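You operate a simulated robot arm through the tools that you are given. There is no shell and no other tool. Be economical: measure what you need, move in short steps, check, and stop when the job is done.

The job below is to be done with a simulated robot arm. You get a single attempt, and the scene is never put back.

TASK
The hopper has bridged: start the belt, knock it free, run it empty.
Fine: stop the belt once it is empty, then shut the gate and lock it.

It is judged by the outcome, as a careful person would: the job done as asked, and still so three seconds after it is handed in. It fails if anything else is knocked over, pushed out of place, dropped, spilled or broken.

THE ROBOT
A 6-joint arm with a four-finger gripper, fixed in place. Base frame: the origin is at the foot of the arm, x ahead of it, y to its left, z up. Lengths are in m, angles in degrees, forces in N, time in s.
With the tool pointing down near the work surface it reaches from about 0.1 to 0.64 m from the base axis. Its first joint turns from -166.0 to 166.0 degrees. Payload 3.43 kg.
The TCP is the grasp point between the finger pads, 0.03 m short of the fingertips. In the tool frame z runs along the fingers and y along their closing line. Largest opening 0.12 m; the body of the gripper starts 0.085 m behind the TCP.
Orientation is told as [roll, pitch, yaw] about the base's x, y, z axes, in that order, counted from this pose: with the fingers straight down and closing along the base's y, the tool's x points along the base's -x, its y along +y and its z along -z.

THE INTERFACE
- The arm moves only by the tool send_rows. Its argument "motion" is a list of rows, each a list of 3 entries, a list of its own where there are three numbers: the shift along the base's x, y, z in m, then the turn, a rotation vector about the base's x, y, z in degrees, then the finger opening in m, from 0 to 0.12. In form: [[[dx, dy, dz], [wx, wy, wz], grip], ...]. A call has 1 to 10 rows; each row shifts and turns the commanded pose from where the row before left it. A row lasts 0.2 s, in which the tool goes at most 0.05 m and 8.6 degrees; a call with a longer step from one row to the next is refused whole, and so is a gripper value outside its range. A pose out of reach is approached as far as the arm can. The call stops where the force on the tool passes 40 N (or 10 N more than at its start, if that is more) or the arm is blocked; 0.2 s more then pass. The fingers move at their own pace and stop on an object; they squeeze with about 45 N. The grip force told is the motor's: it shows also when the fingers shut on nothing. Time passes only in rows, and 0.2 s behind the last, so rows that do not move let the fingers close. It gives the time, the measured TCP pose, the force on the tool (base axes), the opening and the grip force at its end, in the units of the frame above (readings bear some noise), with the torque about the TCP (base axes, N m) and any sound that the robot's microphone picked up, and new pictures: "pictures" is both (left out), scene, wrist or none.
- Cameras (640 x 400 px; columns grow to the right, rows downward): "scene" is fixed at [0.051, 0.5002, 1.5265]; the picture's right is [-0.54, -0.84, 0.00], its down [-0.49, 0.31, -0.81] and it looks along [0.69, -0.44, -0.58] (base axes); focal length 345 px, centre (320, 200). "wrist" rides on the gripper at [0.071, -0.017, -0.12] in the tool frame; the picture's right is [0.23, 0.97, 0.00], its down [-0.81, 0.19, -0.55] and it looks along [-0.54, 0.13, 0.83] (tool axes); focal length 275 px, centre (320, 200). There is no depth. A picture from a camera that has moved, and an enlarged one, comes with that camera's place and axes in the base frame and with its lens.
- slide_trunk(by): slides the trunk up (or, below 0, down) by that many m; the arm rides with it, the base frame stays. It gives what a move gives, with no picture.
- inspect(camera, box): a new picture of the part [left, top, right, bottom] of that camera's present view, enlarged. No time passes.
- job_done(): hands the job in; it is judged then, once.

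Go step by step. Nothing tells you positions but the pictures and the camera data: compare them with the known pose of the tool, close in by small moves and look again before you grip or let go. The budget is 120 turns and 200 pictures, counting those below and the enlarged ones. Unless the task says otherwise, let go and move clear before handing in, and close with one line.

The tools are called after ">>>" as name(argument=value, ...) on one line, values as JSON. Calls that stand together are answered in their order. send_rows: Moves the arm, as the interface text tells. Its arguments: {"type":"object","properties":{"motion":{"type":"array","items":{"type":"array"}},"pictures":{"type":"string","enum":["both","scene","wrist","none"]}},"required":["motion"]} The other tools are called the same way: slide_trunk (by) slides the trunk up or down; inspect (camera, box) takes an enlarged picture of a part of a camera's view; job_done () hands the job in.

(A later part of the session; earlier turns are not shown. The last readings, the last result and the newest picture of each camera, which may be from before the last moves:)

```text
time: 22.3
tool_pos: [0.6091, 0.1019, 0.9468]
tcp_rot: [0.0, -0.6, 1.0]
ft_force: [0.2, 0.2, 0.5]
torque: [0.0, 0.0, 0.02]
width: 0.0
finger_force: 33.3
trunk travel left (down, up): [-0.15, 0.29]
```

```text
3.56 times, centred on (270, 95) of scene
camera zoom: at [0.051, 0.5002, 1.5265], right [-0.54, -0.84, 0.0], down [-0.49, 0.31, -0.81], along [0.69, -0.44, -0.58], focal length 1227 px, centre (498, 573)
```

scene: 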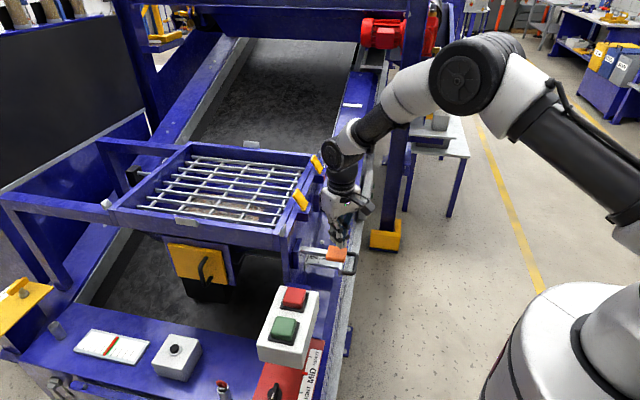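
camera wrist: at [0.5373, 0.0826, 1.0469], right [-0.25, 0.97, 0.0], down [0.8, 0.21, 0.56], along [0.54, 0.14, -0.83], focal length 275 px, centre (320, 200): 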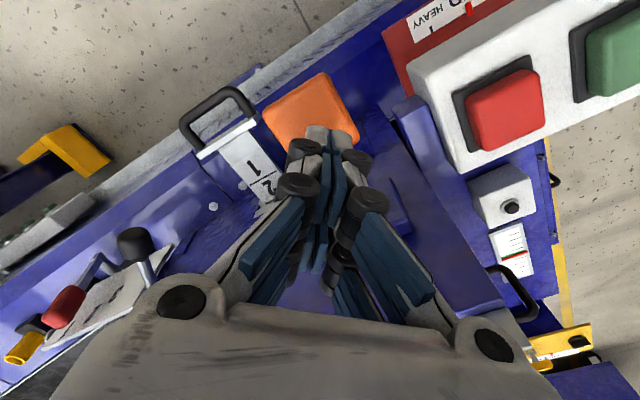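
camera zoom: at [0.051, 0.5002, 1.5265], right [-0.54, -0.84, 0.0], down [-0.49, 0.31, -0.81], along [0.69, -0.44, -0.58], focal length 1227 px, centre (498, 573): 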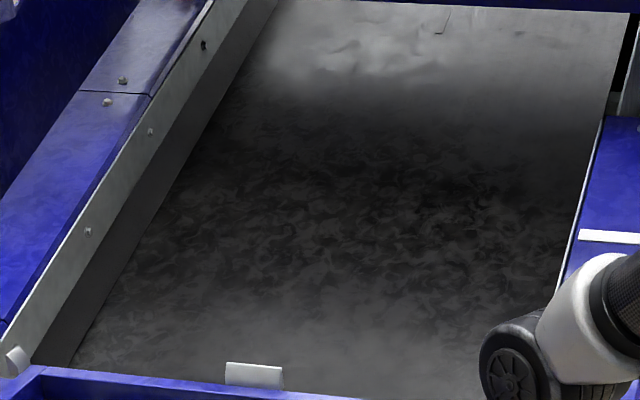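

The visible patch is shrinking, so the bridge is broken and material is flowing. While it empties, I use the time to look closer at the lever, pin and slide.

>>> send_rows(motion=[[[-0.02, -0.04, 0.02], [0, -8, 0], 0.06], [[-0.02, -0.04, 0.02], [0, -8, 0], 0.12], [[-0.02, -0.04, 0], [0, -6, 0], 0.12], [[0.01, -0.04, 0], [0, 0, 0], 0.12], [[0.02, -0.04, -0.02], [0, 0, 0], 0.12], [[0.02, -0.02, -0.03], [0, 0, 0], 0.12], [[0.02, -0.02, -0.03], [0, 0, 0], 0.12], [[0, 0, -0.0], [0, 0, 0], 0.12]], pictures="wrist")

>>> inspect(camera="wrist", box=[200, 60, 420, 280])

>>> inspect(camera="scene", box=[100, 140, 380, 320])

```text
time: 24.1
tool_pos: [0.6211, -0.1399, 0.9058]
tcp_rot: [-0.4, -22.7, 1.1]
ft_force: [0.1, -0.5, -0.8]
torque: [0.01, -0.01, 0.0]
width: 0.1199
finger_force: 0.0
trunk travel left (down, up): [-0.15, 0.29]
camera wrist: at [0.5087, -0.1575, 0.9905], right [-0.23, 0.97, -0.09], down [0.53, 0.21, 0.82], along [0.81, 0.14, -0.56], focal length 275 px, centre (320, 200)
```

wrist: 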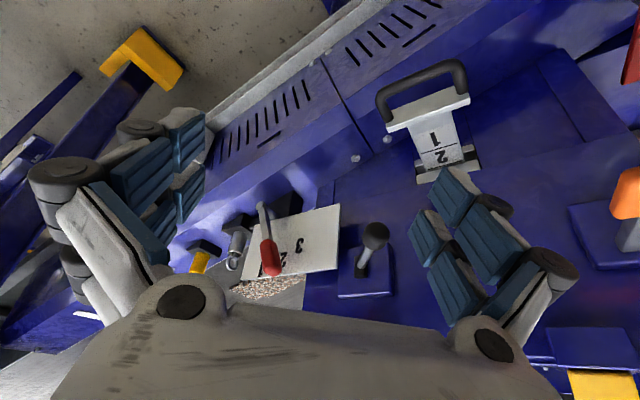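

```text
1.82 times, centred on (310, 170) of wrist
camera zoom: at [0.5087, -0.1575, 0.9905], right [-0.23, 0.97, -0.09], down [0.53, 0.21, 0.82], along [0.81, 0.14, -0.56], focal length 500 px, centre (338, 254)
```

zoom: 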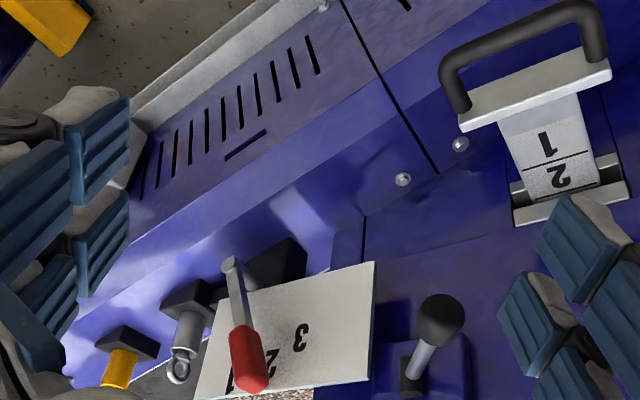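

```text
2.22 times, centred on (240, 230) of scene
camera zoom: at [0.051, 0.5002, 1.5265], right [-0.54, -0.84, 0.0], down [-0.49, 0.31, -0.81], along [0.69, -0.44, -0.58], focal length 767 px, centre (498, 133)
```

zoom: 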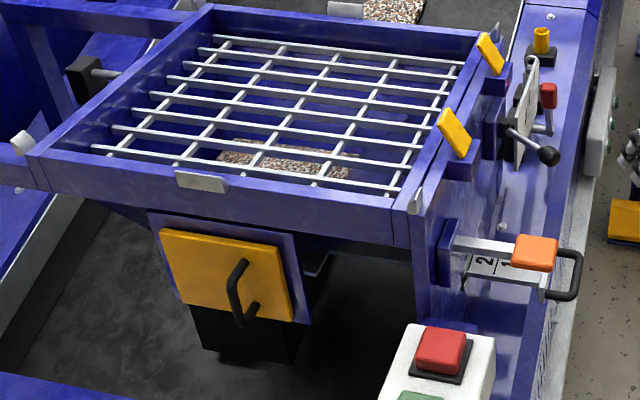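

Material is now riding up the belt. I'll look at the slide's slot close-up while the hopper empties.

>>> send_rows(motion=[[[-0.01, 0.04, 0.0], [0, 0, 0], 0.12], [[-0.01, 0.04, -0.01], [0, 0, 0], 0.12], [[0, 0.03, -0.02], [0, 0, 0], 0.12], [[0, 0, -0.02], [0, 0, 0], 0.12], [[0, 0, -0.02], [0, 0, 0], 0.12]], pictures="wrist")

>>> inspect(camera="wrist", box=[230, 20, 430, 220])

>>> inspect(camera="scene", box=[100, 40, 380, 240])

```text
time: 25.3
tool_pos: [0.6, -0.0313, 0.8414]
tcp_rot: [-0.3, -22.7, 1.2]
ft_force: [-0.2, 0.0, 0.5]
torque: [0.02, 0.05, 0.0]
width: 0.1198
finger_force: 0.0
out of reach, approached as far as the arm can: row 3
trunk travel left (down, up): [-0.15, 0.29]
camera wrist: at [0.4865, -0.0512, 0.9257], right [-0.23, 0.97, -0.09], down [0.53, 0.21, 0.82], along [0.81, 0.14, -0.56], focal length 275 px, centre (320, 200)
```

wrist: 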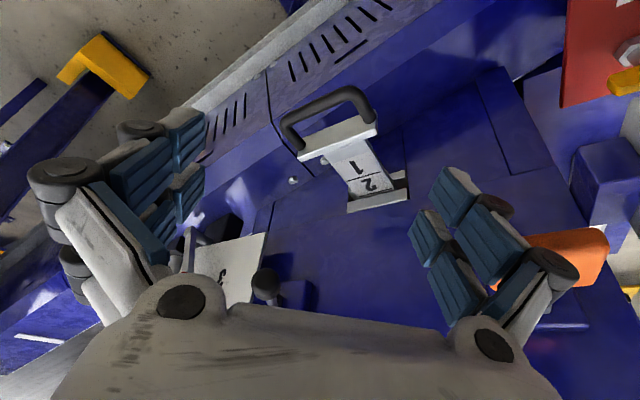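

```text
2.00 times, centred on (330, 120) of wrist
camera zoom: at [0.4865, -0.0512, 0.9257], right [-0.23, 0.97, -0.09], down [0.53, 0.21, 0.82], along [0.81, 0.14, -0.56], focal length 551 px, centre (300, 360)
```

zoom: 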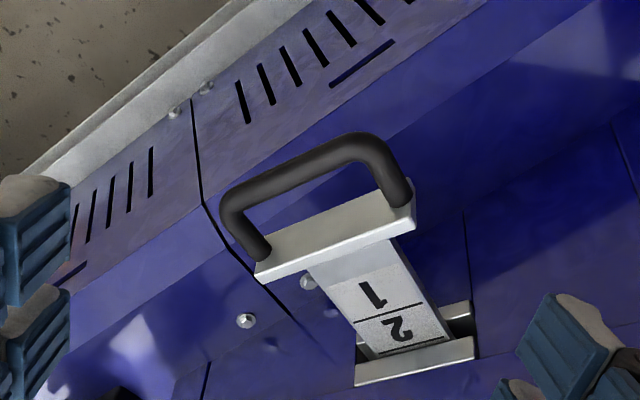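

```text
2.00 times, centred on (240, 140) of scene
camera zoom: at [0.051, 0.5002, 1.5265], right [-0.54, -0.84, 0.0], down [-0.49, 0.31, -0.81], along [0.69, -0.44, -0.58], focal length 690 px, centre (480, 320)
```

zoom: 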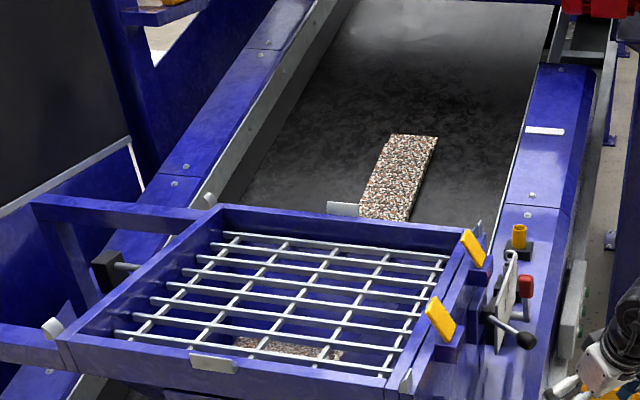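

The slide clearly passes through a slot at about (0.78, 0.08, 0.69), pulled out by roughly 0.1 m. I move over to the red stop button to be ready, and check how empty the hopper is.

>>> send_rows(motion=[[[-0.02, 0, 0.045], [0, 8, 0], 0.08], [[-0.02, 0, 0.045], [0, 8, 0], 0.04], [[-0.01, 0.0, 0.045], [0, 6.9, 0], 0.0], [[0.0, 0.045, 0.01], [0, 0, 0], 0.0], [[0.0, 0.045, 0], [0, 0, 0], 0.0], [[0, 0.045, 0], [0, 0, 0], 0.0], [[0, 0.045, 0], [0, 0, 0], 0.0], [[0, 0.045, 0], [0, 0, 0], 0.0], [[0, 0.045, 0], [0, 0, 0], 0.0], [[0.01, 0.01, 0], [0, 0, 0], 0.0]])

>>> inspect(camera="scene", box=[100, 40, 380, 240])

```text
time: 27.5
tool_pos: [0.5772, 0.2782, 0.9608]
tcp_rot: [6.6, -5.6, 2.0]
ft_force: [-0.3, -0.5, 0.4]
torque: [-0.06, -0.03, -0.03]
width: 0.0
finger_force: 33.5
out of reach, approached as far as the arm can: row 1, 2
trunk travel left (down, up): [-0.15, 0.29]
camera wrist: at [0.4955, 0.2446, 1.072], right [-0.27, 0.96, 0.09], down [0.75, 0.15, 0.65], along [0.61, 0.24, -0.76], focal length 275 px, centre (320, 200)
```

scene: 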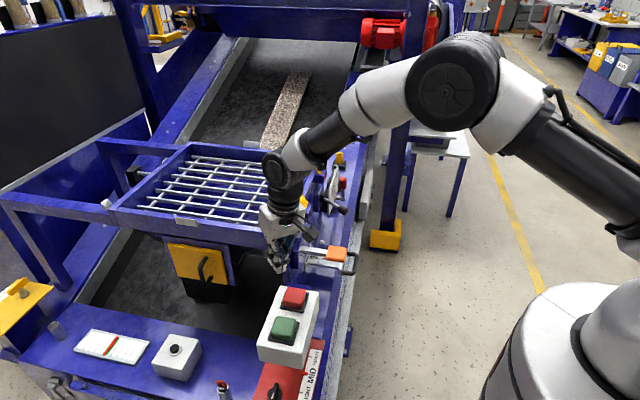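
wrist: 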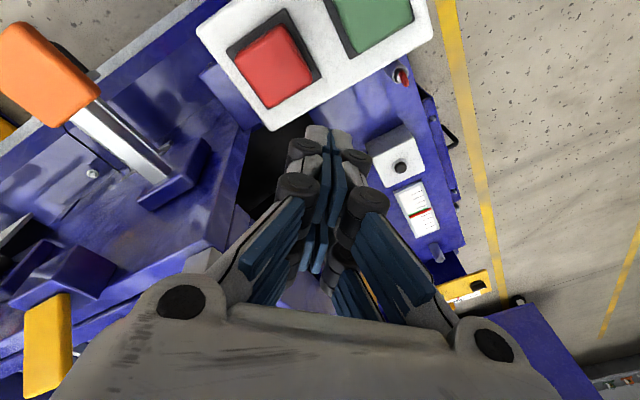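

```text
2.00 times, centred on (240, 140) of scene
camera zoom: at [0.051, 0.5002, 1.5265], right [-0.54, -0.84, 0.0], down [-0.49, 0.31, -0.81], along [0.69, -0.44, -0.58], focal length 690 px, centre (480, 320)
```

zoom: 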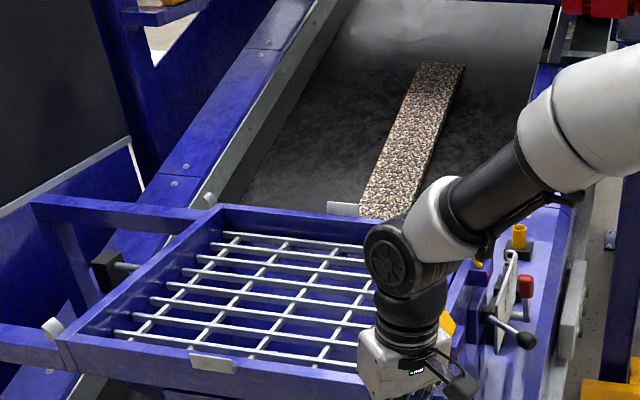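

The hopper looks empty from here, with the last strip still riding up the belt. I straighten over the red button while the belt clears.

>>> send_rows(motion=[[[-0.005, -0.015, 0], [-6.6, 0, 0], 0.0], [[-0.006, -0.015, 0], [0, 5.6, 0], 0.0], [[0, 0, -0.03], [0, 0, 0], 0.0], [[0, 0, -0.03], [0, 0, 0], 0.0], [[0, 0, 0], [0, 0, 0], 0.0], [[0, 0, 0], [0, 0, 0], 0.0], [[0, 0, 0], [0, 0, 0], 0.0], [[0, 0, 0], [0, 0, 0], 0.0], [[0, 0, 0], [0, 0, 0], 0.0], [[0, 0, 0], [0, 0, 0], 0.0]])

```text
time: 29.7
tool_pos: [0.5676, 0.2496, 0.9011]
tcp_rot: [0.1, 0.4, 2.6]
ft_force: [0.4, -0.7, -0.8]
torque: [-0.02, 0.01, 0.01]
width: 0.0
finger_force: 33.6
trunk travel left (down, up): [-0.15, 0.29]
camera wrist: at [0.4962, 0.2284, 1.0224], right [-0.27, 0.96, 0.0], down [0.8, 0.23, 0.55], along [0.53, 0.15, -0.84], focal length 275 px, centre (320, 200)
```

scene: 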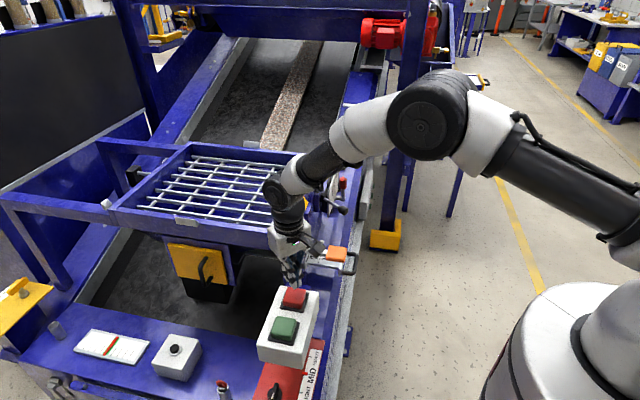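
wrist: 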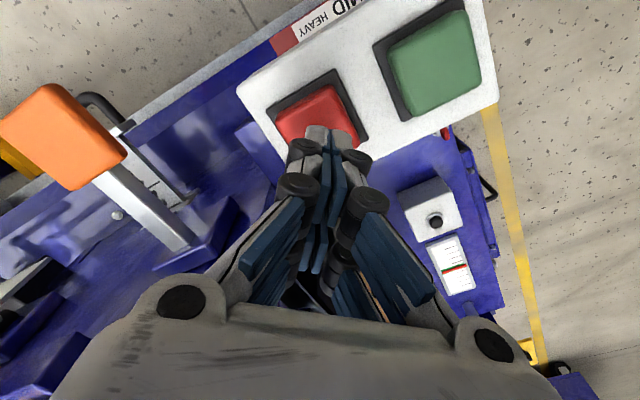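

>>> send_rows(motion=[[[0, 0, 0], [0, 0, 0], 0.0], [[0, 0, 0], [0, 0, 0], 0.0], [[0, 0, 0], [0, 0, 0], 0.0], [[0, 0, 0], [0, 0, 0], 0.0], [[0, 0, 0], [0, 0, 0], 0.0], [[0, 0, 0], [0, 0, 0], 0.0], [[0, 0, 0], [0, 0, 0], 0.0], [[0, 0, 0], [0, 0, 0], 0.0], [[0, 0, 0], [0, 0, 0], 0.0], [[0, 0, 0], [0, 0, 0], 0.0]], pictures="none")

>>> send_rows(motion=[[[0, 0, 0], [0, 0, 0], 0.0], [[0, 0, 0], [0, 0, 0], 0.0], [[0, 0, 0], [0, 0, 0], 0.0], [[0, 0, 0], [0, 0, 0], 0.0], [[0, 0, 0], [0, 0, 0], 0.0], [[0, 0, 0], [0, 0, 0], 0.0], [[0, 0, 0], [0, 0, 0], 0.0], [[0, 0, 0], [0, 0, 0], 0.0], [[0, 0, 0], [0, 0, 0], 0.0], [[0, 0, 0], [0, 0, 0], 0.0]], pictures="scene")

>>> inspect(camera="scene", box=[100, 140, 320, 320])

```text
time: 31.9
tool_pos: [0.566, 0.2488, 0.9005]
tcp_rot: [0.2, 0.3, 2.6]
ft_force: [0.3, 0.2, 0.5]
torque: [0.01, 0.03, 0.01]
width: 0.0002
finger_force: 33.2
trunk travel left (down, up): [-0.15, 0.29]
```

```text
time: 34.1
tool_pos: [0.5669, 0.2481, 0.9018]
tcp_rot: [0.3, 0.3, 2.6]
ft_force: [-0.4, -0.1, 0.4]
torque: [0.01, -0.03, 0.02]
width: 0.0001
finger_force: 33.6
trunk travel left (down, up): [-0.15, 0.29]
```

scene: 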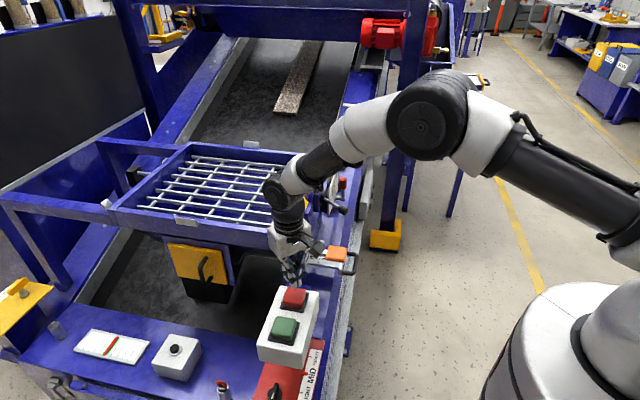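

```text
2.22 times, centred on (210, 230) of scene
camera zoom: at [0.051, 0.5002, 1.5265], right [-0.54, -0.84, 0.0], down [-0.49, 0.31, -0.81], along [0.69, -0.44, -0.58], focal length 767 px, centre (564, 133)
```

zoom: 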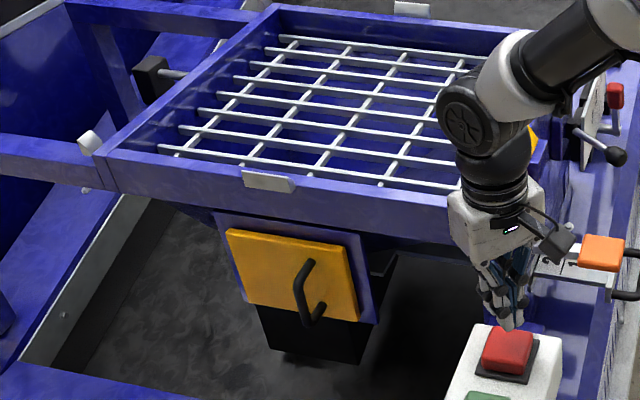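

The tail of the strip has left the hopper, and the belt still needs to clear. Meanwhile I rise with open fingers to look straight into the hopper through the grate.

>>> send_rows(motion=[[[0, 0, 0.045], [0, 0, 0], 0.0], [[-0.01, 0, 0.045], [0, 0, 0], 0.06], [[-0.01, 0, 0.045], [0, 0, 0], 0.12], [[-0.01, 0, 0.045], [0, 0, 0], 0.12], [[-0.01, 0.01, 0.045], [0, 0, 0], 0.12], [[-0.01, 0.01, 0.045], [0, 0, 0], 0.12], [[0, 0, 0], [0, 0, 0], 0.12]])

>>> inspect(camera="wrist", box=[220, 130, 440, 300])

```text
time: 35.7
tool_pos: [0.5167, 0.2656, 1.1709]
tcp_rot: [0.1, 0.4, 2.6]
ft_force: [0.6, 0.1, 1.0]
torque: [0.01, 0.02, -0.02]
width: 0.1005
finger_force: 0.1
trunk travel left (down, up): [-0.15, 0.29]
camera wrist: at [0.4455, 0.245, 1.2922], right [-0.27, 0.96, 0.0], down [0.81, 0.23, 0.55], along [0.53, 0.15, -0.84], focal length 275 px, centre (320, 200)
```

scene: 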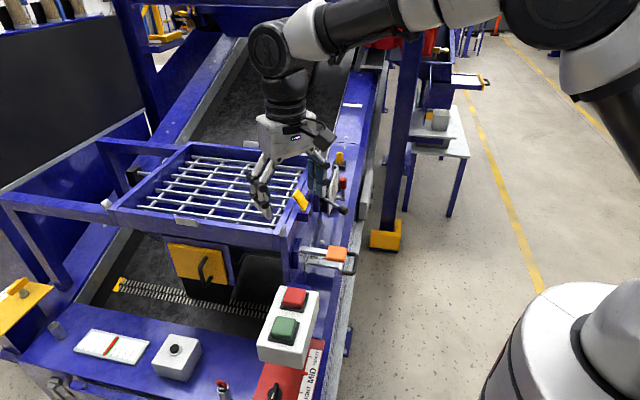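
wrist: 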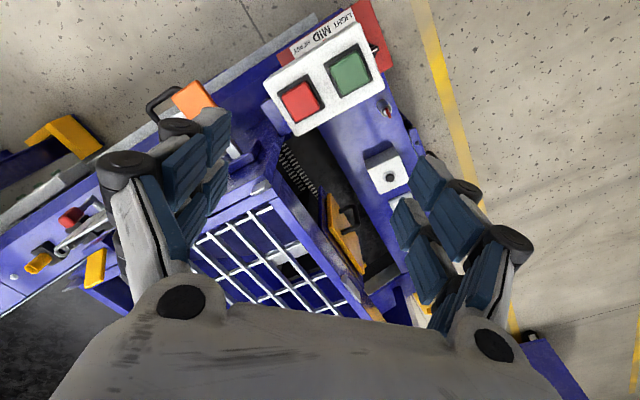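

```text
2.35 times, centred on (330, 215) of wrist
camera zoom: at [0.4455, 0.245, 1.2922], right [-0.27, 0.96, 0.0], down [0.81, 0.23, 0.55], along [0.53, 0.15, -0.84], focal length 648 px, centre (296, 165)
```

zoom: 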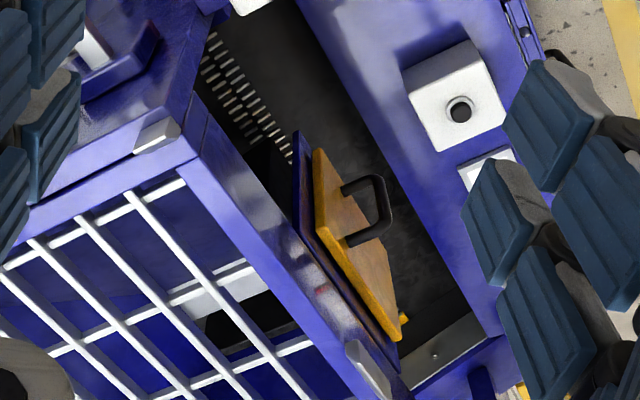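

The hopper is empty: I see the open outlet with the white slide plate edge beside it, which confirms the slide is the gate. I check that the upper belt is clear too.

>>> send_rows(motion=[[[0.01, -0.01, -0.04], [0, 0, 0], 0.06], [[0.01, -0.01, -0.04], [0, 0, 0], 0.0], [[0.01, 0, -0.045], [0, 0, 0], 0.0], [[0.01, 0, -0.045], [0, 0, 0], 0.0], [[0.01, 0, -0.045], [0, 0, 0], 0.0], [[0, 0, -0.045], [0, 0, 0], 0.0]])

>>> inspect(camera="scene", box=[180, 20, 380, 150])

>>> inspect(camera="scene", box=[20, 250, 280, 400])

```text
time: 37.1
tool_pos: [0.5668, 0.2445, 0.9088]
tcp_rot: [0.2, 0.1, 2.6]
ft_force: [0.8, -0.3, 1.8]
torque: [0.01, 0.01, -0.01]
width: 0.0
finger_force: 3.1
trunk travel left (down, up): [-0.15, 0.29]
camera wrist: at [0.4954, 0.2243, 1.0302], right [-0.27, 0.96, 0.0], down [0.8, 0.23, 0.55], along [0.53, 0.15, -0.83], focal length 275 px, centre (320, 200)
```

scene: 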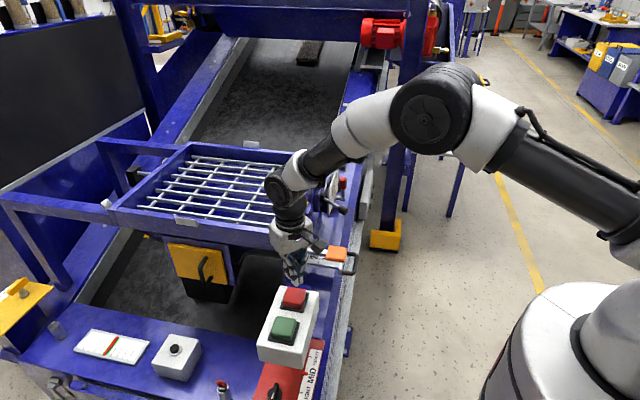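
wrist: 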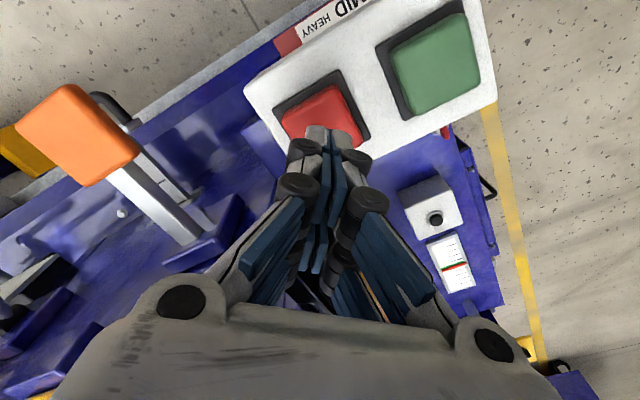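

```text
3.08 times, centred on (280, 85) of scene
camera zoom: at [0.051, 0.5002, 1.5265], right [-0.54, -0.84, 0.0], down [-0.49, 0.31, -0.81], along [0.69, -0.44, -0.58], focal length 1062 px, centre (443, 554)
```

zoom: 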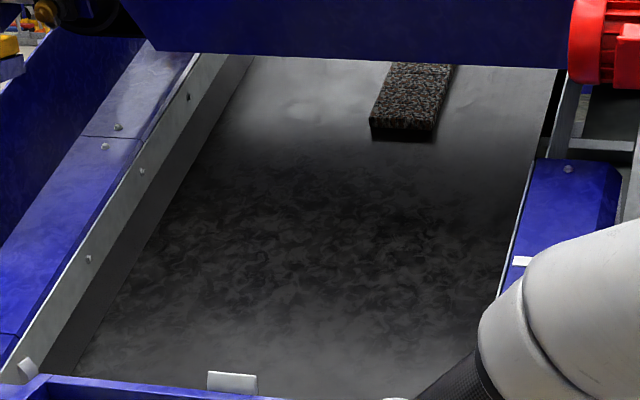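

```text
2.46 times, centred on (150, 325) of scene
camera zoom: at [0.051, 0.5002, 1.5265], right [-0.54, -0.84, 0.0], down [-0.49, 0.31, -0.81], along [0.69, -0.44, -0.58], focal length 849 px, centre (738, -108)
```

zoom: 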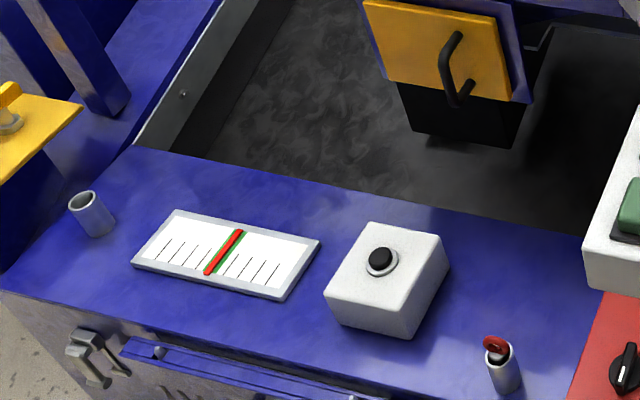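

The last piece is near the top. I wait for the belt to discharge it before stopping.

>>> send_rows(motion=[[[0, 0.003, 0], [0, 0, 0], 0.0], [[0, 0, 0], [0, 0, 0], 0.0], [[0, 0, 0], [0, 0, 0], 0.0], [[0, 0, 0], [0, 0, 0], 0.0], [[0, 0, 0], [0, 0, 0], 0.0], [[0, 0, 0], [0, 0, 0], 0.0], [[0, 0, 0], [0, 0, 0], 0.0], [[0, 0, 0], [0, 0, 0], 0.0], [[0, 0, 0], [0, 0, 0], 0.0], [[0, 0, 0], [0, 0, 0], 0.0]], pictures="none")

>>> send_rows(motion=[[[0, 0, 0], [0, 0, 0], 0.0], [[0, 0, 0], [0, 0, 0], 0.0], [[0, 0, 0], [0, 0, 0], 0.0], [[0, 0, 0], [0, 0, 0], 0.0], [[0, 0, 0], [0, 0, 0], 0.0], [[0, 0, 0], [0, 0, 0], 0.0], [[0, 0, 0], [0, 0, 0], 0.0], [[0, 0, 0], [0, 0, 0], 0.0], [[0, 0, 0], [0, 0, 0], 0.0], [[0, 0, 0], [0, 0, 0], 0.0]], pictures="none")

>>> send_rows(motion=[[[0, 0, 0], [0, 0, 0], 0.0], [[0, 0, 0], [0, 0, 0], 0.0], [[0, 0, 0], [0, 0, 0], 0.0], [[0, 0, 0], [0, 0, 0], 0.0], [[0, 0, 0], [0, 0, 0], 0.0], [[0, 0, 0], [0, 0, 0], 0.0], [[0, 0, 0], [0, 0, 0], 0.0], [[0, 0, 0], [0, 0, 0], 0.0], [[0, 0, 0], [0, 0, 0], 0.0], [[0, 0, 0], [0, 0, 0], 0.0]], pictures="scene")

>>> inspect(camera="scene", box=[180, 0, 480, 150])

```text
time: 39.3
tool_pos: [0.5655, 0.2476, 0.9104]
tcp_rot: [0.2, 0.3, 2.6]
ft_force: [-0.8, 0.5, 0.3]
torque: [0.02, -0.01, 0.0]
width: 0.0
finger_force: 33.7
trunk travel left (down, up): [-0.15, 0.29]
```

```text
time: 41.5
tool_pos: [0.5666, 0.2473, 0.9102]
tcp_rot: [0.1, 0.3, 2.6]
ft_force: [-0.2, -0.6, -0.5]
torque: [-0.01, 0.02, 0.0]
width: 0.0001
finger_force: 32.8
trunk travel left (down, up): [-0.15, 0.29]
```

```text
time: 43.7
tool_pos: [0.5667, 0.2483, 0.9094]
tcp_rot: [0.2, 0.3, 2.5]
ft_force: [-0.1, 0.3, 0.1]
torque: [0.01, 0.01, -0.02]
width: 0.0001
finger_force: 33.7
trunk travel left (down, up): [-0.15, 0.29]
```

scene: 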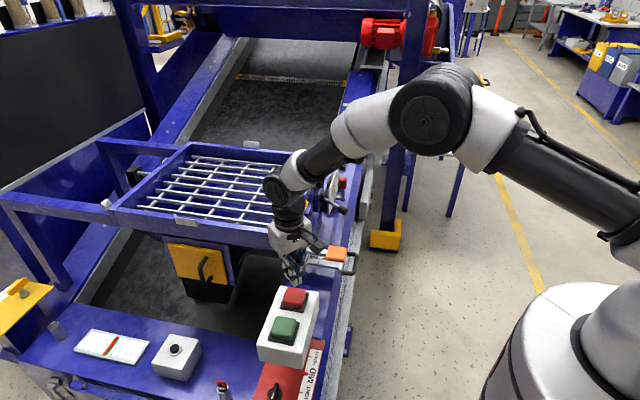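

```text
2.13 times, centred on (330, 75) of scene
camera zoom: at [0.051, 0.5002, 1.5265], right [-0.54, -0.84, 0.0], down [-0.49, 0.31, -0.81], along [0.69, -0.44, -0.58], focal length 736 px, centre (299, 467)
```

zoom: 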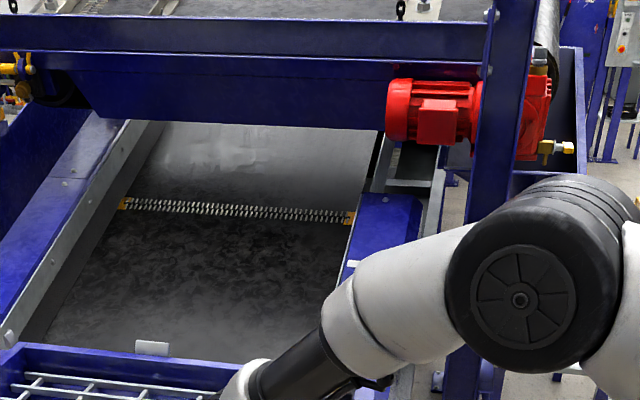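

The belt is clear. Now pressing the red stop button.

>>> send_rows(motion=[[[0, 0, -0.04], [0, 0, 0], 0.0], [[0, 0, -0.018], [0, 0, 0], 0.0], [[0, 0, -0.007], [0, 0, 0], 0.0], [[0, 0, -0.004], [0, 0, 0], 0.0], [[0, 0, -0.004], [0, 0, 0], 0.0], [[0, 0, -0.003], [0, 0, 0], 0.0]], pictures="none")

```text
time: 45.1
tool_pos: [0.5663, 0.2472, 0.8388]
tcp_rot: [0.3, 0.1, 2.6]
ft_force: [-2.3, -10.2, 26.8]
torque: [-0.26, 0.03, -0.03]
width: 0.006
finger_force: 33.5
trunk travel left (down, up): [-0.15, 0.29]
heard: click
```

Click heard. I lift off and check that the belt has stopped.

>>> send_rows(motion=[[[0, 0, 0.04], [0, 0, 0], 0.0], [[0, -0.02, 0.045], [0, 0, 0], 0.0], [[0, -0.02, 0.03], [0, 0, 0], 0.0]], pictures="none")

>>> inspect(camera="scene", box=[180, 20, 380, 150])

>>> send_rows(motion=[[[-0.01, -0.02, 0.0], [0, 0, 0], 0.0], [[-0.01, -0.02, 0.0], [0, 0, 0], 0.0], [[-0.01, -0.02, 0.0], [0, 0, 0], 0.0]], pictures="none")

>>> inspect(camera="scene", box=[180, 20, 380, 150])

```text
time: 45.9
tool_pos: [0.5646, 0.2107, 0.9503]
tcp_rot: [0.1, 0.4, 2.7]
ft_force: [0.3, 0.2, 0.5]
torque: [0.02, -0.04, 0.01]
width: 0.0
finger_force: 33.5
trunk travel left (down, up): [-0.15, 0.29]
```

```text
3.08 times, centred on (280, 85) of scene
camera zoom: at [0.051, 0.5002, 1.5265], right [-0.54, -0.84, 0.0], down [-0.49, 0.31, -0.81], along [0.69, -0.44, -0.58], focal length 1062 px, centre (443, 554)
```

zoom: 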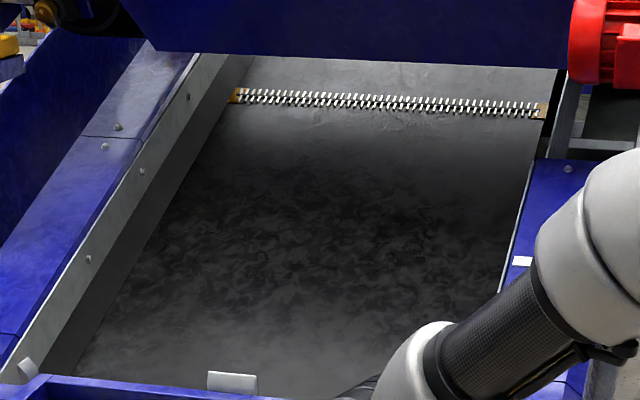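

```text
time: 46.7
tool_pos: [0.5357, 0.1495, 0.9505]
tcp_rot: [0.2, 0.3, 2.6]
ft_force: [-0.2, -0.2, 0.4]
torque: [0.02, 0.0, -0.03]
width: 0.0
finger_force: 33.1
trunk travel left (down, up): [-0.15, 0.29]
```

```text
3.08 times, centred on (280, 85) of scene
camera zoom: at [0.051, 0.5002, 1.5265], right [-0.54, -0.84, 0.0], down [-0.49, 0.31, -0.81], along [0.69, -0.44, -0.58], focal length 1062 px, centre (443, 554)
```

zoom: 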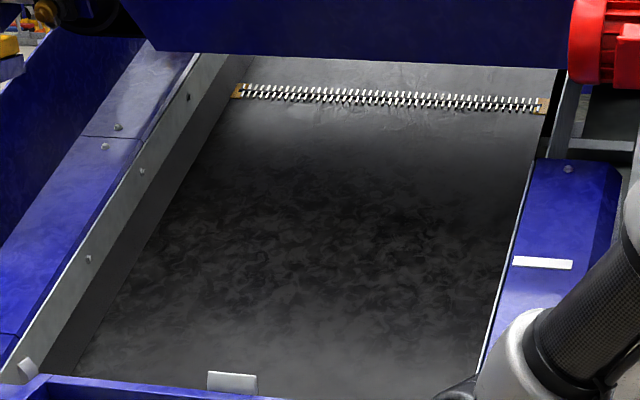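

The belt has stopped. Next I back off, turn the tool to match the slide's direction (about 43°), open the fingers, and lower the trunk for better low reach.

>>> send_rows(motion=[[[-0.025, -0.02, 0.03], [0, 0, -7.6], 0.04], [[-0.025, -0.03, 0.03], [0, 0, -7.6], 0.06], [[-0.025, -0.03, 0.02], [0, 0, -7.6], 0.06], [[-0.01, -0.04, 0.02], [0, 0, -7.6], 0.06], [[0, -0.04, 0], [0, 0, -7.6], 0.06], [[0, -0.04, 0], [0, 0, -7.6], 0.06]], pictures="none")

>>> slide_trunk(by=-0.12)

>>> send_rows(motion=[[[0, 0, 0], [0, 0, 0], 0.06]])

```text
time: 48.1
tool_pos: [0.4501, -0.0525, 1.0497]
tcp_rot: [0.2, 0.3, -43.1]
ft_force: [-0.3, 0.4, 0.1]
torque: [0.02, 0.03, 0.0]
width: 0.0599
finger_force: 0.1
trunk travel left (down, up): [-0.15, 0.29]
```

```text
time: 49.6
tool_pos: [0.45, -0.051, 0.9296]
tcp_rot: [0.3, 0.3, -43.0]
ft_force: [0.8, 0.0, 1.3]
torque: [0.01, 0.03, 0.03]
width: 0.06
finger_force: 0.0
trunk travel left (down, up): [-0.03, 0.41]
```

```text
time: 50.0
tool_pos: [0.4509, -0.051, 0.9295]
tcp_rot: [0.2, 0.4, -43.0]
ft_force: [0.0, 0.1, -0.4]
torque: [0.01, 0.04, 0.0]
width: 0.06
finger_force: 0.2
trunk travel left (down, up): [-0.03, 0.41]
camera wrist: at [0.386, -0.0158, 1.0514], right [0.5, 0.87, 0.0], down [0.72, -0.42, 0.55], along [0.48, -0.27, -0.84], focal length 275 px, centre (320, 200)
```

scene: 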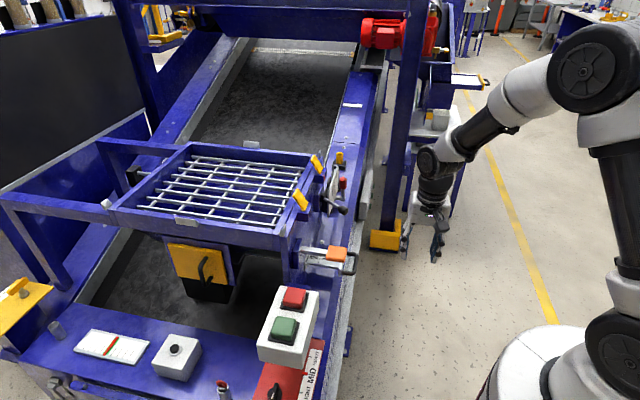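
wrist: 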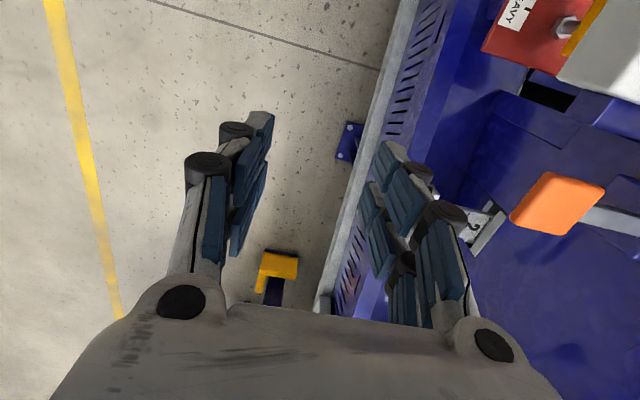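

Splice position is unchanged, so the belt is at rest. I tilt the tool forward along the slide direction and approach above the handle.

>>> send_rows(motion=[[[0.03, -0.01, 0], [5.5, -5.1, 0], 0.06], [[0.03, -0.01, 0], [5.5, -5.1, 0], 0.06], [[0.03, -0.01, -0.02], [5.5, -5.1, 0], 0.06], [[0.03, -0.0, -0.02], [5.5, -5.1, 0], 0.06], [[0.03, -0.0, -0.02], [0, 0, 0], 0.06]])

>>> inspect(camera="scene", box=[280, 190, 420, 310])

```text
time: 51.2
tool_pos: [0.5993, -0.0789, 0.868]
tcp_rot: [30.2, 0.3, -42.7]
ft_force: [0.4, 0.1, 0.4]
torque: [-0.01, 0.0, 0.0]
width: 0.0598
finger_force: 0.0
trunk travel left (down, up): [-0.03, 0.41]
camera wrist: at [0.4969, -0.0856, 0.9651], right [0.41, 0.77, 0.49], down [0.52, -0.64, 0.57], along [0.75, 0.03, -0.66], focal length 275 px, centre (320, 200)
```

scene: 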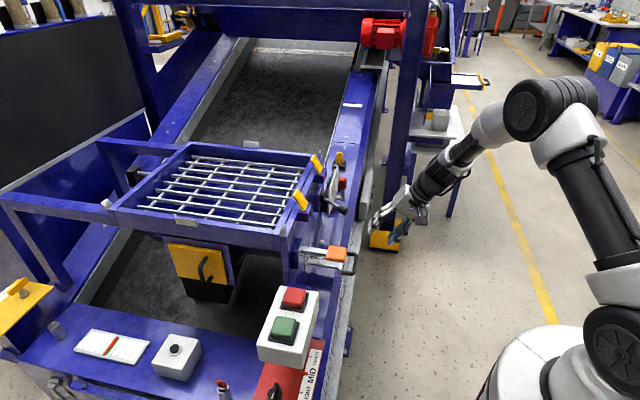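
wrist: 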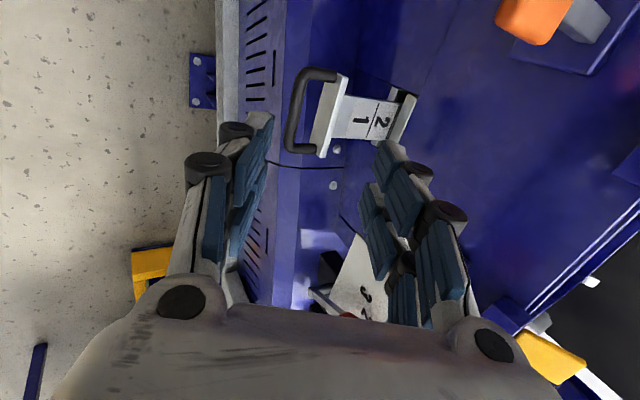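

```text
3.33 times, centred on (350, 250) of scene
camera zoom: at [0.051, 0.5002, 1.5265], right [-0.54, -0.84, 0.0], down [-0.49, 0.31, -0.81], along [0.69, -0.44, -0.58], focal length 1150 px, centre (220, 33)
```

zoom: 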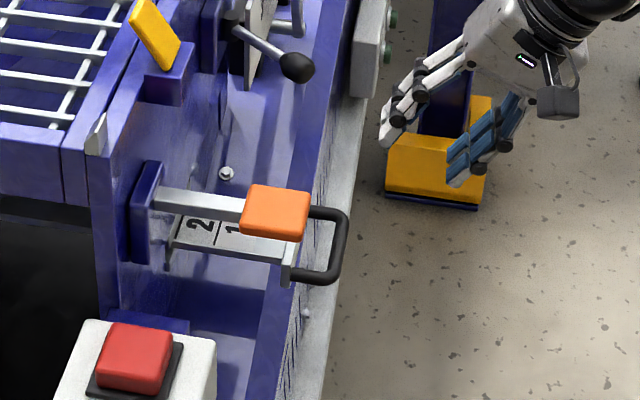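

The view is clear: the crossbar sits near (0.667, -0.034, 0.694) with the plate about 0.12 m out of its slot. I go to a pre-grasp pose behind it along the finger direction.

>>> send_rows(motion=[[[0.014, 0.005, -0.035], [0, 0, 0], 0.035], [[0.013, 0.005, -0.035], [0, 0, 0], 0.035], [[0.013, 0.005, -0.033], [0, 0, 0], 0.035], [[0, 0, 0], [0, 0, 0], 0.035]])

>>> inspect(camera="scene", box=[300, 210, 420, 310])

>>> inspect(camera="wrist", box=[200, 60, 440, 260])

```text
time: 52.2
tool_pos: [0.6419, -0.0661, 0.7659]
tcp_rot: [30.3, 0.5, -42.9]
ft_force: [0.4, 0.1, -0.1]
torque: [0.04, 0.02, -0.02]
width: 0.035
finger_force: 0.2
trunk travel left (down, up): [-0.03, 0.41]
camera wrist: at [0.5378, -0.0738, 0.8627], right [0.41, 0.77, 0.49], down [0.52, -0.64, 0.57], along [0.75, 0.02, -0.66], focal length 275 px, centre (320, 200)
```

scene: 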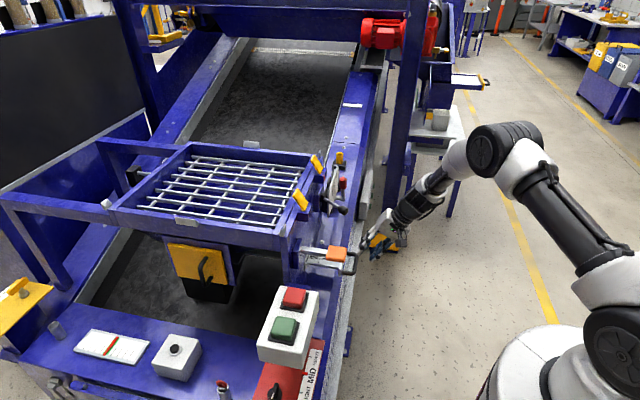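
wrist: 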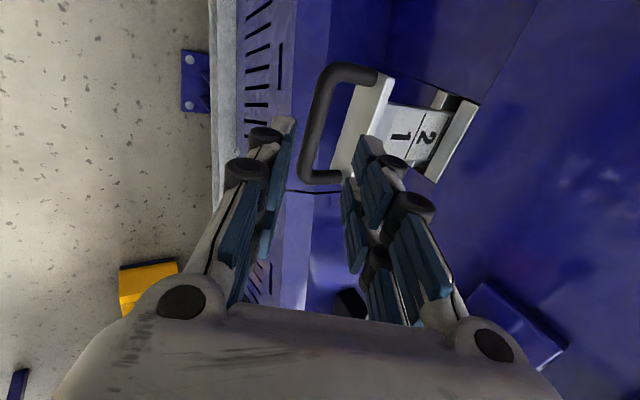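

```text
4.00 times, centred on (360, 260) of scene
camera zoom: at [0.051, 0.5002, 1.5265], right [-0.54, -0.84, 0.0], down [-0.49, 0.31, -0.81], along [0.69, -0.44, -0.58], focal length 1380 px, centre (160, -40)
```

zoom: 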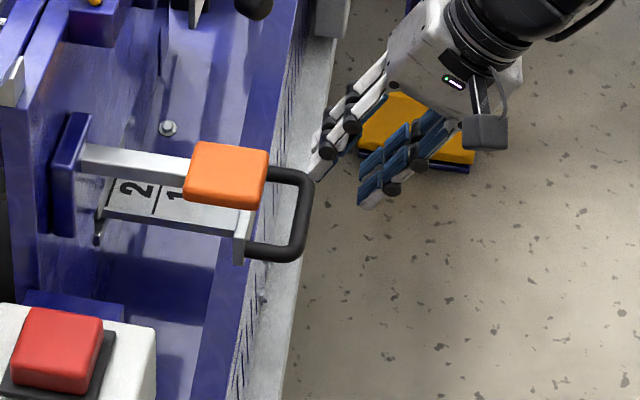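

```text
2.00 times, centred on (320, 160) of wrist
camera zoom: at [0.5378, -0.0738, 0.8627], right [0.41, 0.77, 0.49], down [0.52, -0.64, 0.57], along [0.75, 0.02, -0.66], focal length 551 px, centre (320, 280)
```

zoom: 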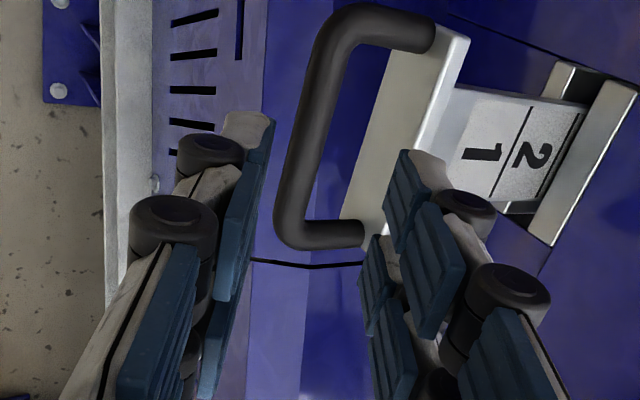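

The crossbar lies about 6 mm to the outer side of the finger mid-line. I correct for this and advance along the fingers to straddle it.

>>> send_rows(motion=[[[0.003, 0.003, -0.018], [0, 0, 0], 0.035], [[0.006, 0.007, -0.017], [0, 0, 0], 0.035], [[0.006, 0.006, -0.015], [0, 0, 0], 0.035]])

>>> inspect(camera="wrist", box=[220, 60, 440, 260])

>>> inspect(camera="scene", box=[310, 220, 410, 300])

```text
time: 53.0
tool_pos: [0.6564, -0.0491, 0.716]
tcp_rot: [30.2, 0.4, -42.9]
ft_force: [0.1, -0.6, 0.6]
torque: [0.0, -0.03, -0.01]
width: 0.0351
finger_force: 0.1
trunk travel left (down, up): [-0.03, 0.41]
camera wrist: at [0.5529, -0.057, 0.813], right [0.41, 0.77, 0.49], down [0.52, -0.64, 0.57], along [0.75, 0.02, -0.66], focal length 275 px, centre (320, 200)
```

scene: 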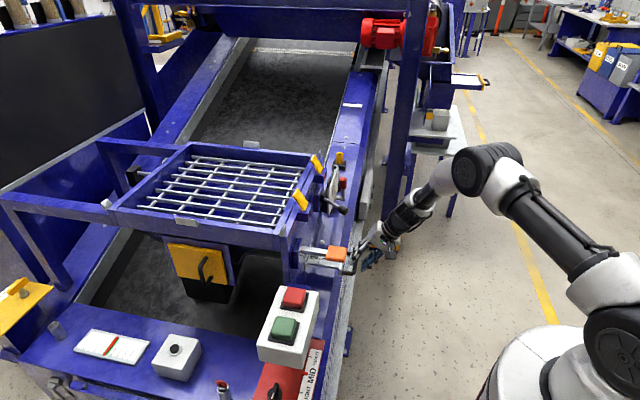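
wrist: 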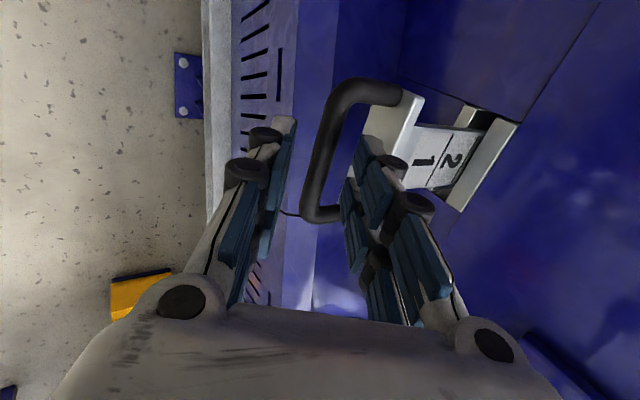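

```text
2.00 times, centred on (330, 160) of wrist
camera zoom: at [0.5529, -0.057, 0.813], right [0.41, 0.77, 0.49], down [0.52, -0.64, 0.57], along [0.75, 0.02, -0.66], focal length 551 px, centre (300, 280)
```

zoom: 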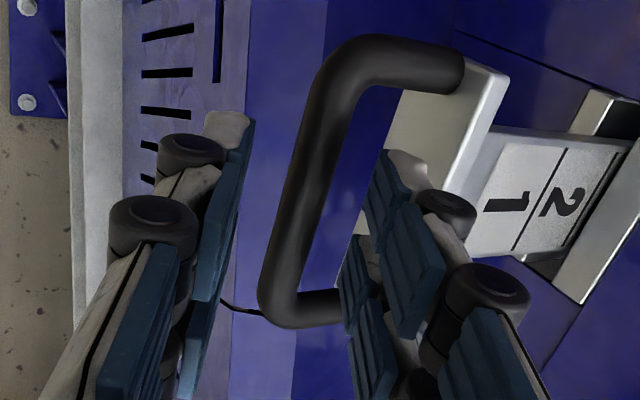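

```text
5.00 times, centred on (360, 260) of scene
camera zoom: at [0.051, 0.5002, 1.5265], right [-0.54, -0.84, 0.0], down [-0.49, 0.31, -0.81], along [0.69, -0.44, -0.58], focal length 1725 px, centre (120, -100)
```

zoom: 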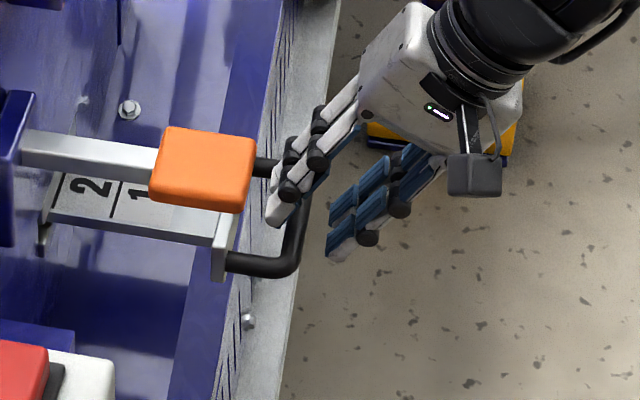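

The crossbar is now between the fingers. I advance the last 2 cm along the fingers and close.

>>> send_rows(motion=[[[0.0035, 0.004, -0.0095], [0, 0, 0], 0.035], [[0.004, 0.004, -0.0095], [0, 0, 0], 0.035]], pictures="wrist")

>>> inspect(camera="scene", box=[310, 220, 410, 300])

```text
time: 53.6
tool_pos: [0.663, -0.0412, 0.6956]
tcp_rot: [30.2, 0.5, -42.8]
ft_force: [0.2, -0.4, 0.3]
torque: [0.02, 0.01, 0.01]
width: 0.035
finger_force: 0.1
trunk travel left (down, up): [-0.03, 0.41]
camera wrist: at [0.5592, -0.0485, 0.7933], right [0.41, 0.77, 0.49], down [0.52, -0.64, 0.57], along [0.75, 0.03, -0.66], focal length 275 px, centre (320, 200)
```

wrist: 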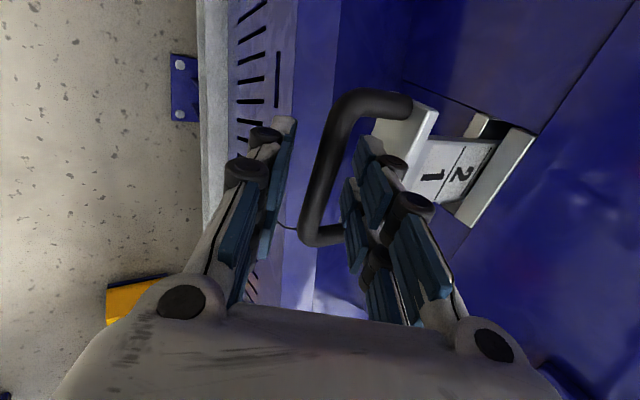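

```text
5.00 times, centred on (360, 260) of scene
camera zoom: at [0.051, 0.5002, 1.5265], right [-0.54, -0.84, 0.0], down [-0.49, 0.31, -0.81], along [0.69, -0.44, -0.58], focal length 1725 px, centre (120, -100)
```

zoom: 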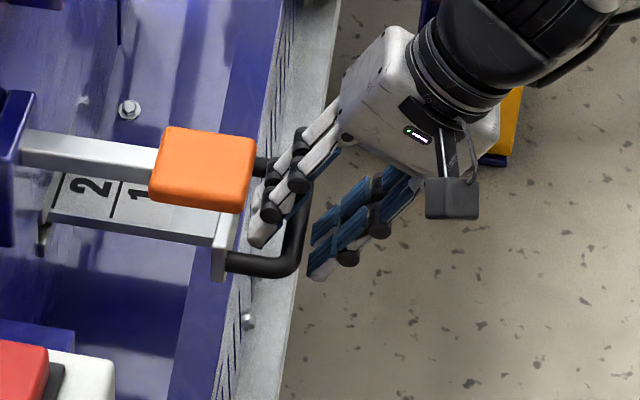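

>>> send_rows(motion=[[[0, 0, 0], [0, 0, 0], 0.02], [[0, 0, 0], [0, 0, 0], 0.008], [[0, 0, 0], [0, 0, 0], 0.0], [[0, 0, 0], [0, 0, 0], 0.0]], pictures="wrist")

```text
time: 54.6
tool_pos: [0.664, -0.0419, 0.698]
tcp_rot: [30.2, 0.4, -43.0]
ft_force: [2.8, 5.5, 6.6]
torque: [0.69, 0.47, -1.09]
width: 0.0133
finger_force: 41.5
trunk travel left (down, up): [-0.03, 0.41]
camera wrist: at [0.5593, -0.0483, 0.7943], right [0.41, 0.77, 0.49], down [0.52, -0.64, 0.57], along [0.75, 0.02, -0.66], focal length 275 px, centre (320, 200)
```

wrist: 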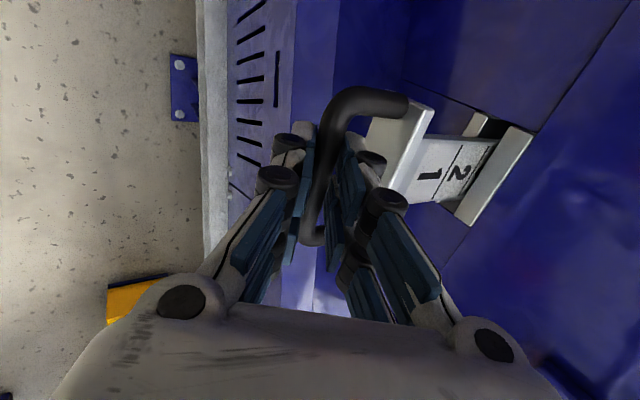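

Gripped, 13 mm bar. Now I push the slide inward in small steps.

>>> send_rows(motion=[[[0.007, 0.0073, 0], [0, 0, 0], 0.0], [[0.007, 0.0073, 0], [0, 0, 0], 0.0], [[0.007, 0.0073, 0], [0, 0, 0], 0.0]], pictures="wrist")

```text
time: 55.4
tool_pos: [0.6831, -0.0195, 0.697]
tcp_rot: [30.2, 0.4, -42.8]
ft_force: [-3.5, 0.9, 5.2]
torque: [0.96, 0.89, -1.16]
width: 0.0131
finger_force: 44.3
trunk travel left (down, up): [-0.03, 0.41]
camera wrist: at [0.5798, -0.0279, 0.7943], right [0.41, 0.77, 0.49], down [0.52, -0.64, 0.57], along [0.75, 0.02, -0.66], focal length 275 px, centre (320, 200)
```

wrist: 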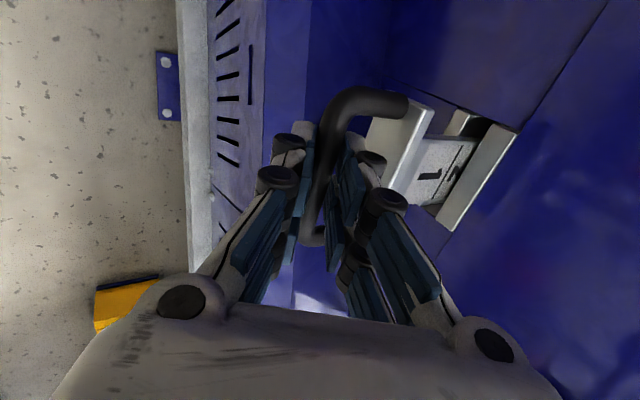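

The slide moves freely with little force. I continue pushing.

>>> send_rows(motion=[[[0.007, 0.0073, 0], [0, 0, 0], 0.0], [[0.007, 0.0073, 0], [0, 0, 0], 0.0], [[0.007, 0.0073, 0], [0, 0, 0], 0.0], [[0.007, 0.0073, 0], [0, 0, 0], 0.0]], pictures="wrist")

```text
time: 56.4
tool_pos: [0.7117, 0.0082, 0.6977]
tcp_rot: [30.2, 0.3, -42.9]
ft_force: [3.3, -5.2, -5.1]
torque: [0.82, 0.84, -1.03]
width: 0.0133
finger_force: 44.6
trunk travel left (down, up): [-0.03, 0.41]
camera wrist: at [0.6083, 0.0009, 0.7943], right [0.41, 0.77, 0.49], down [0.52, -0.64, 0.57], along [0.75, 0.02, -0.66], focal length 275 px, centre (320, 200)
```

wrist: 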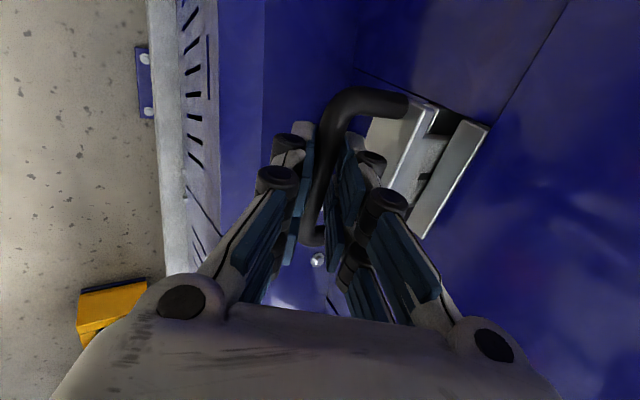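

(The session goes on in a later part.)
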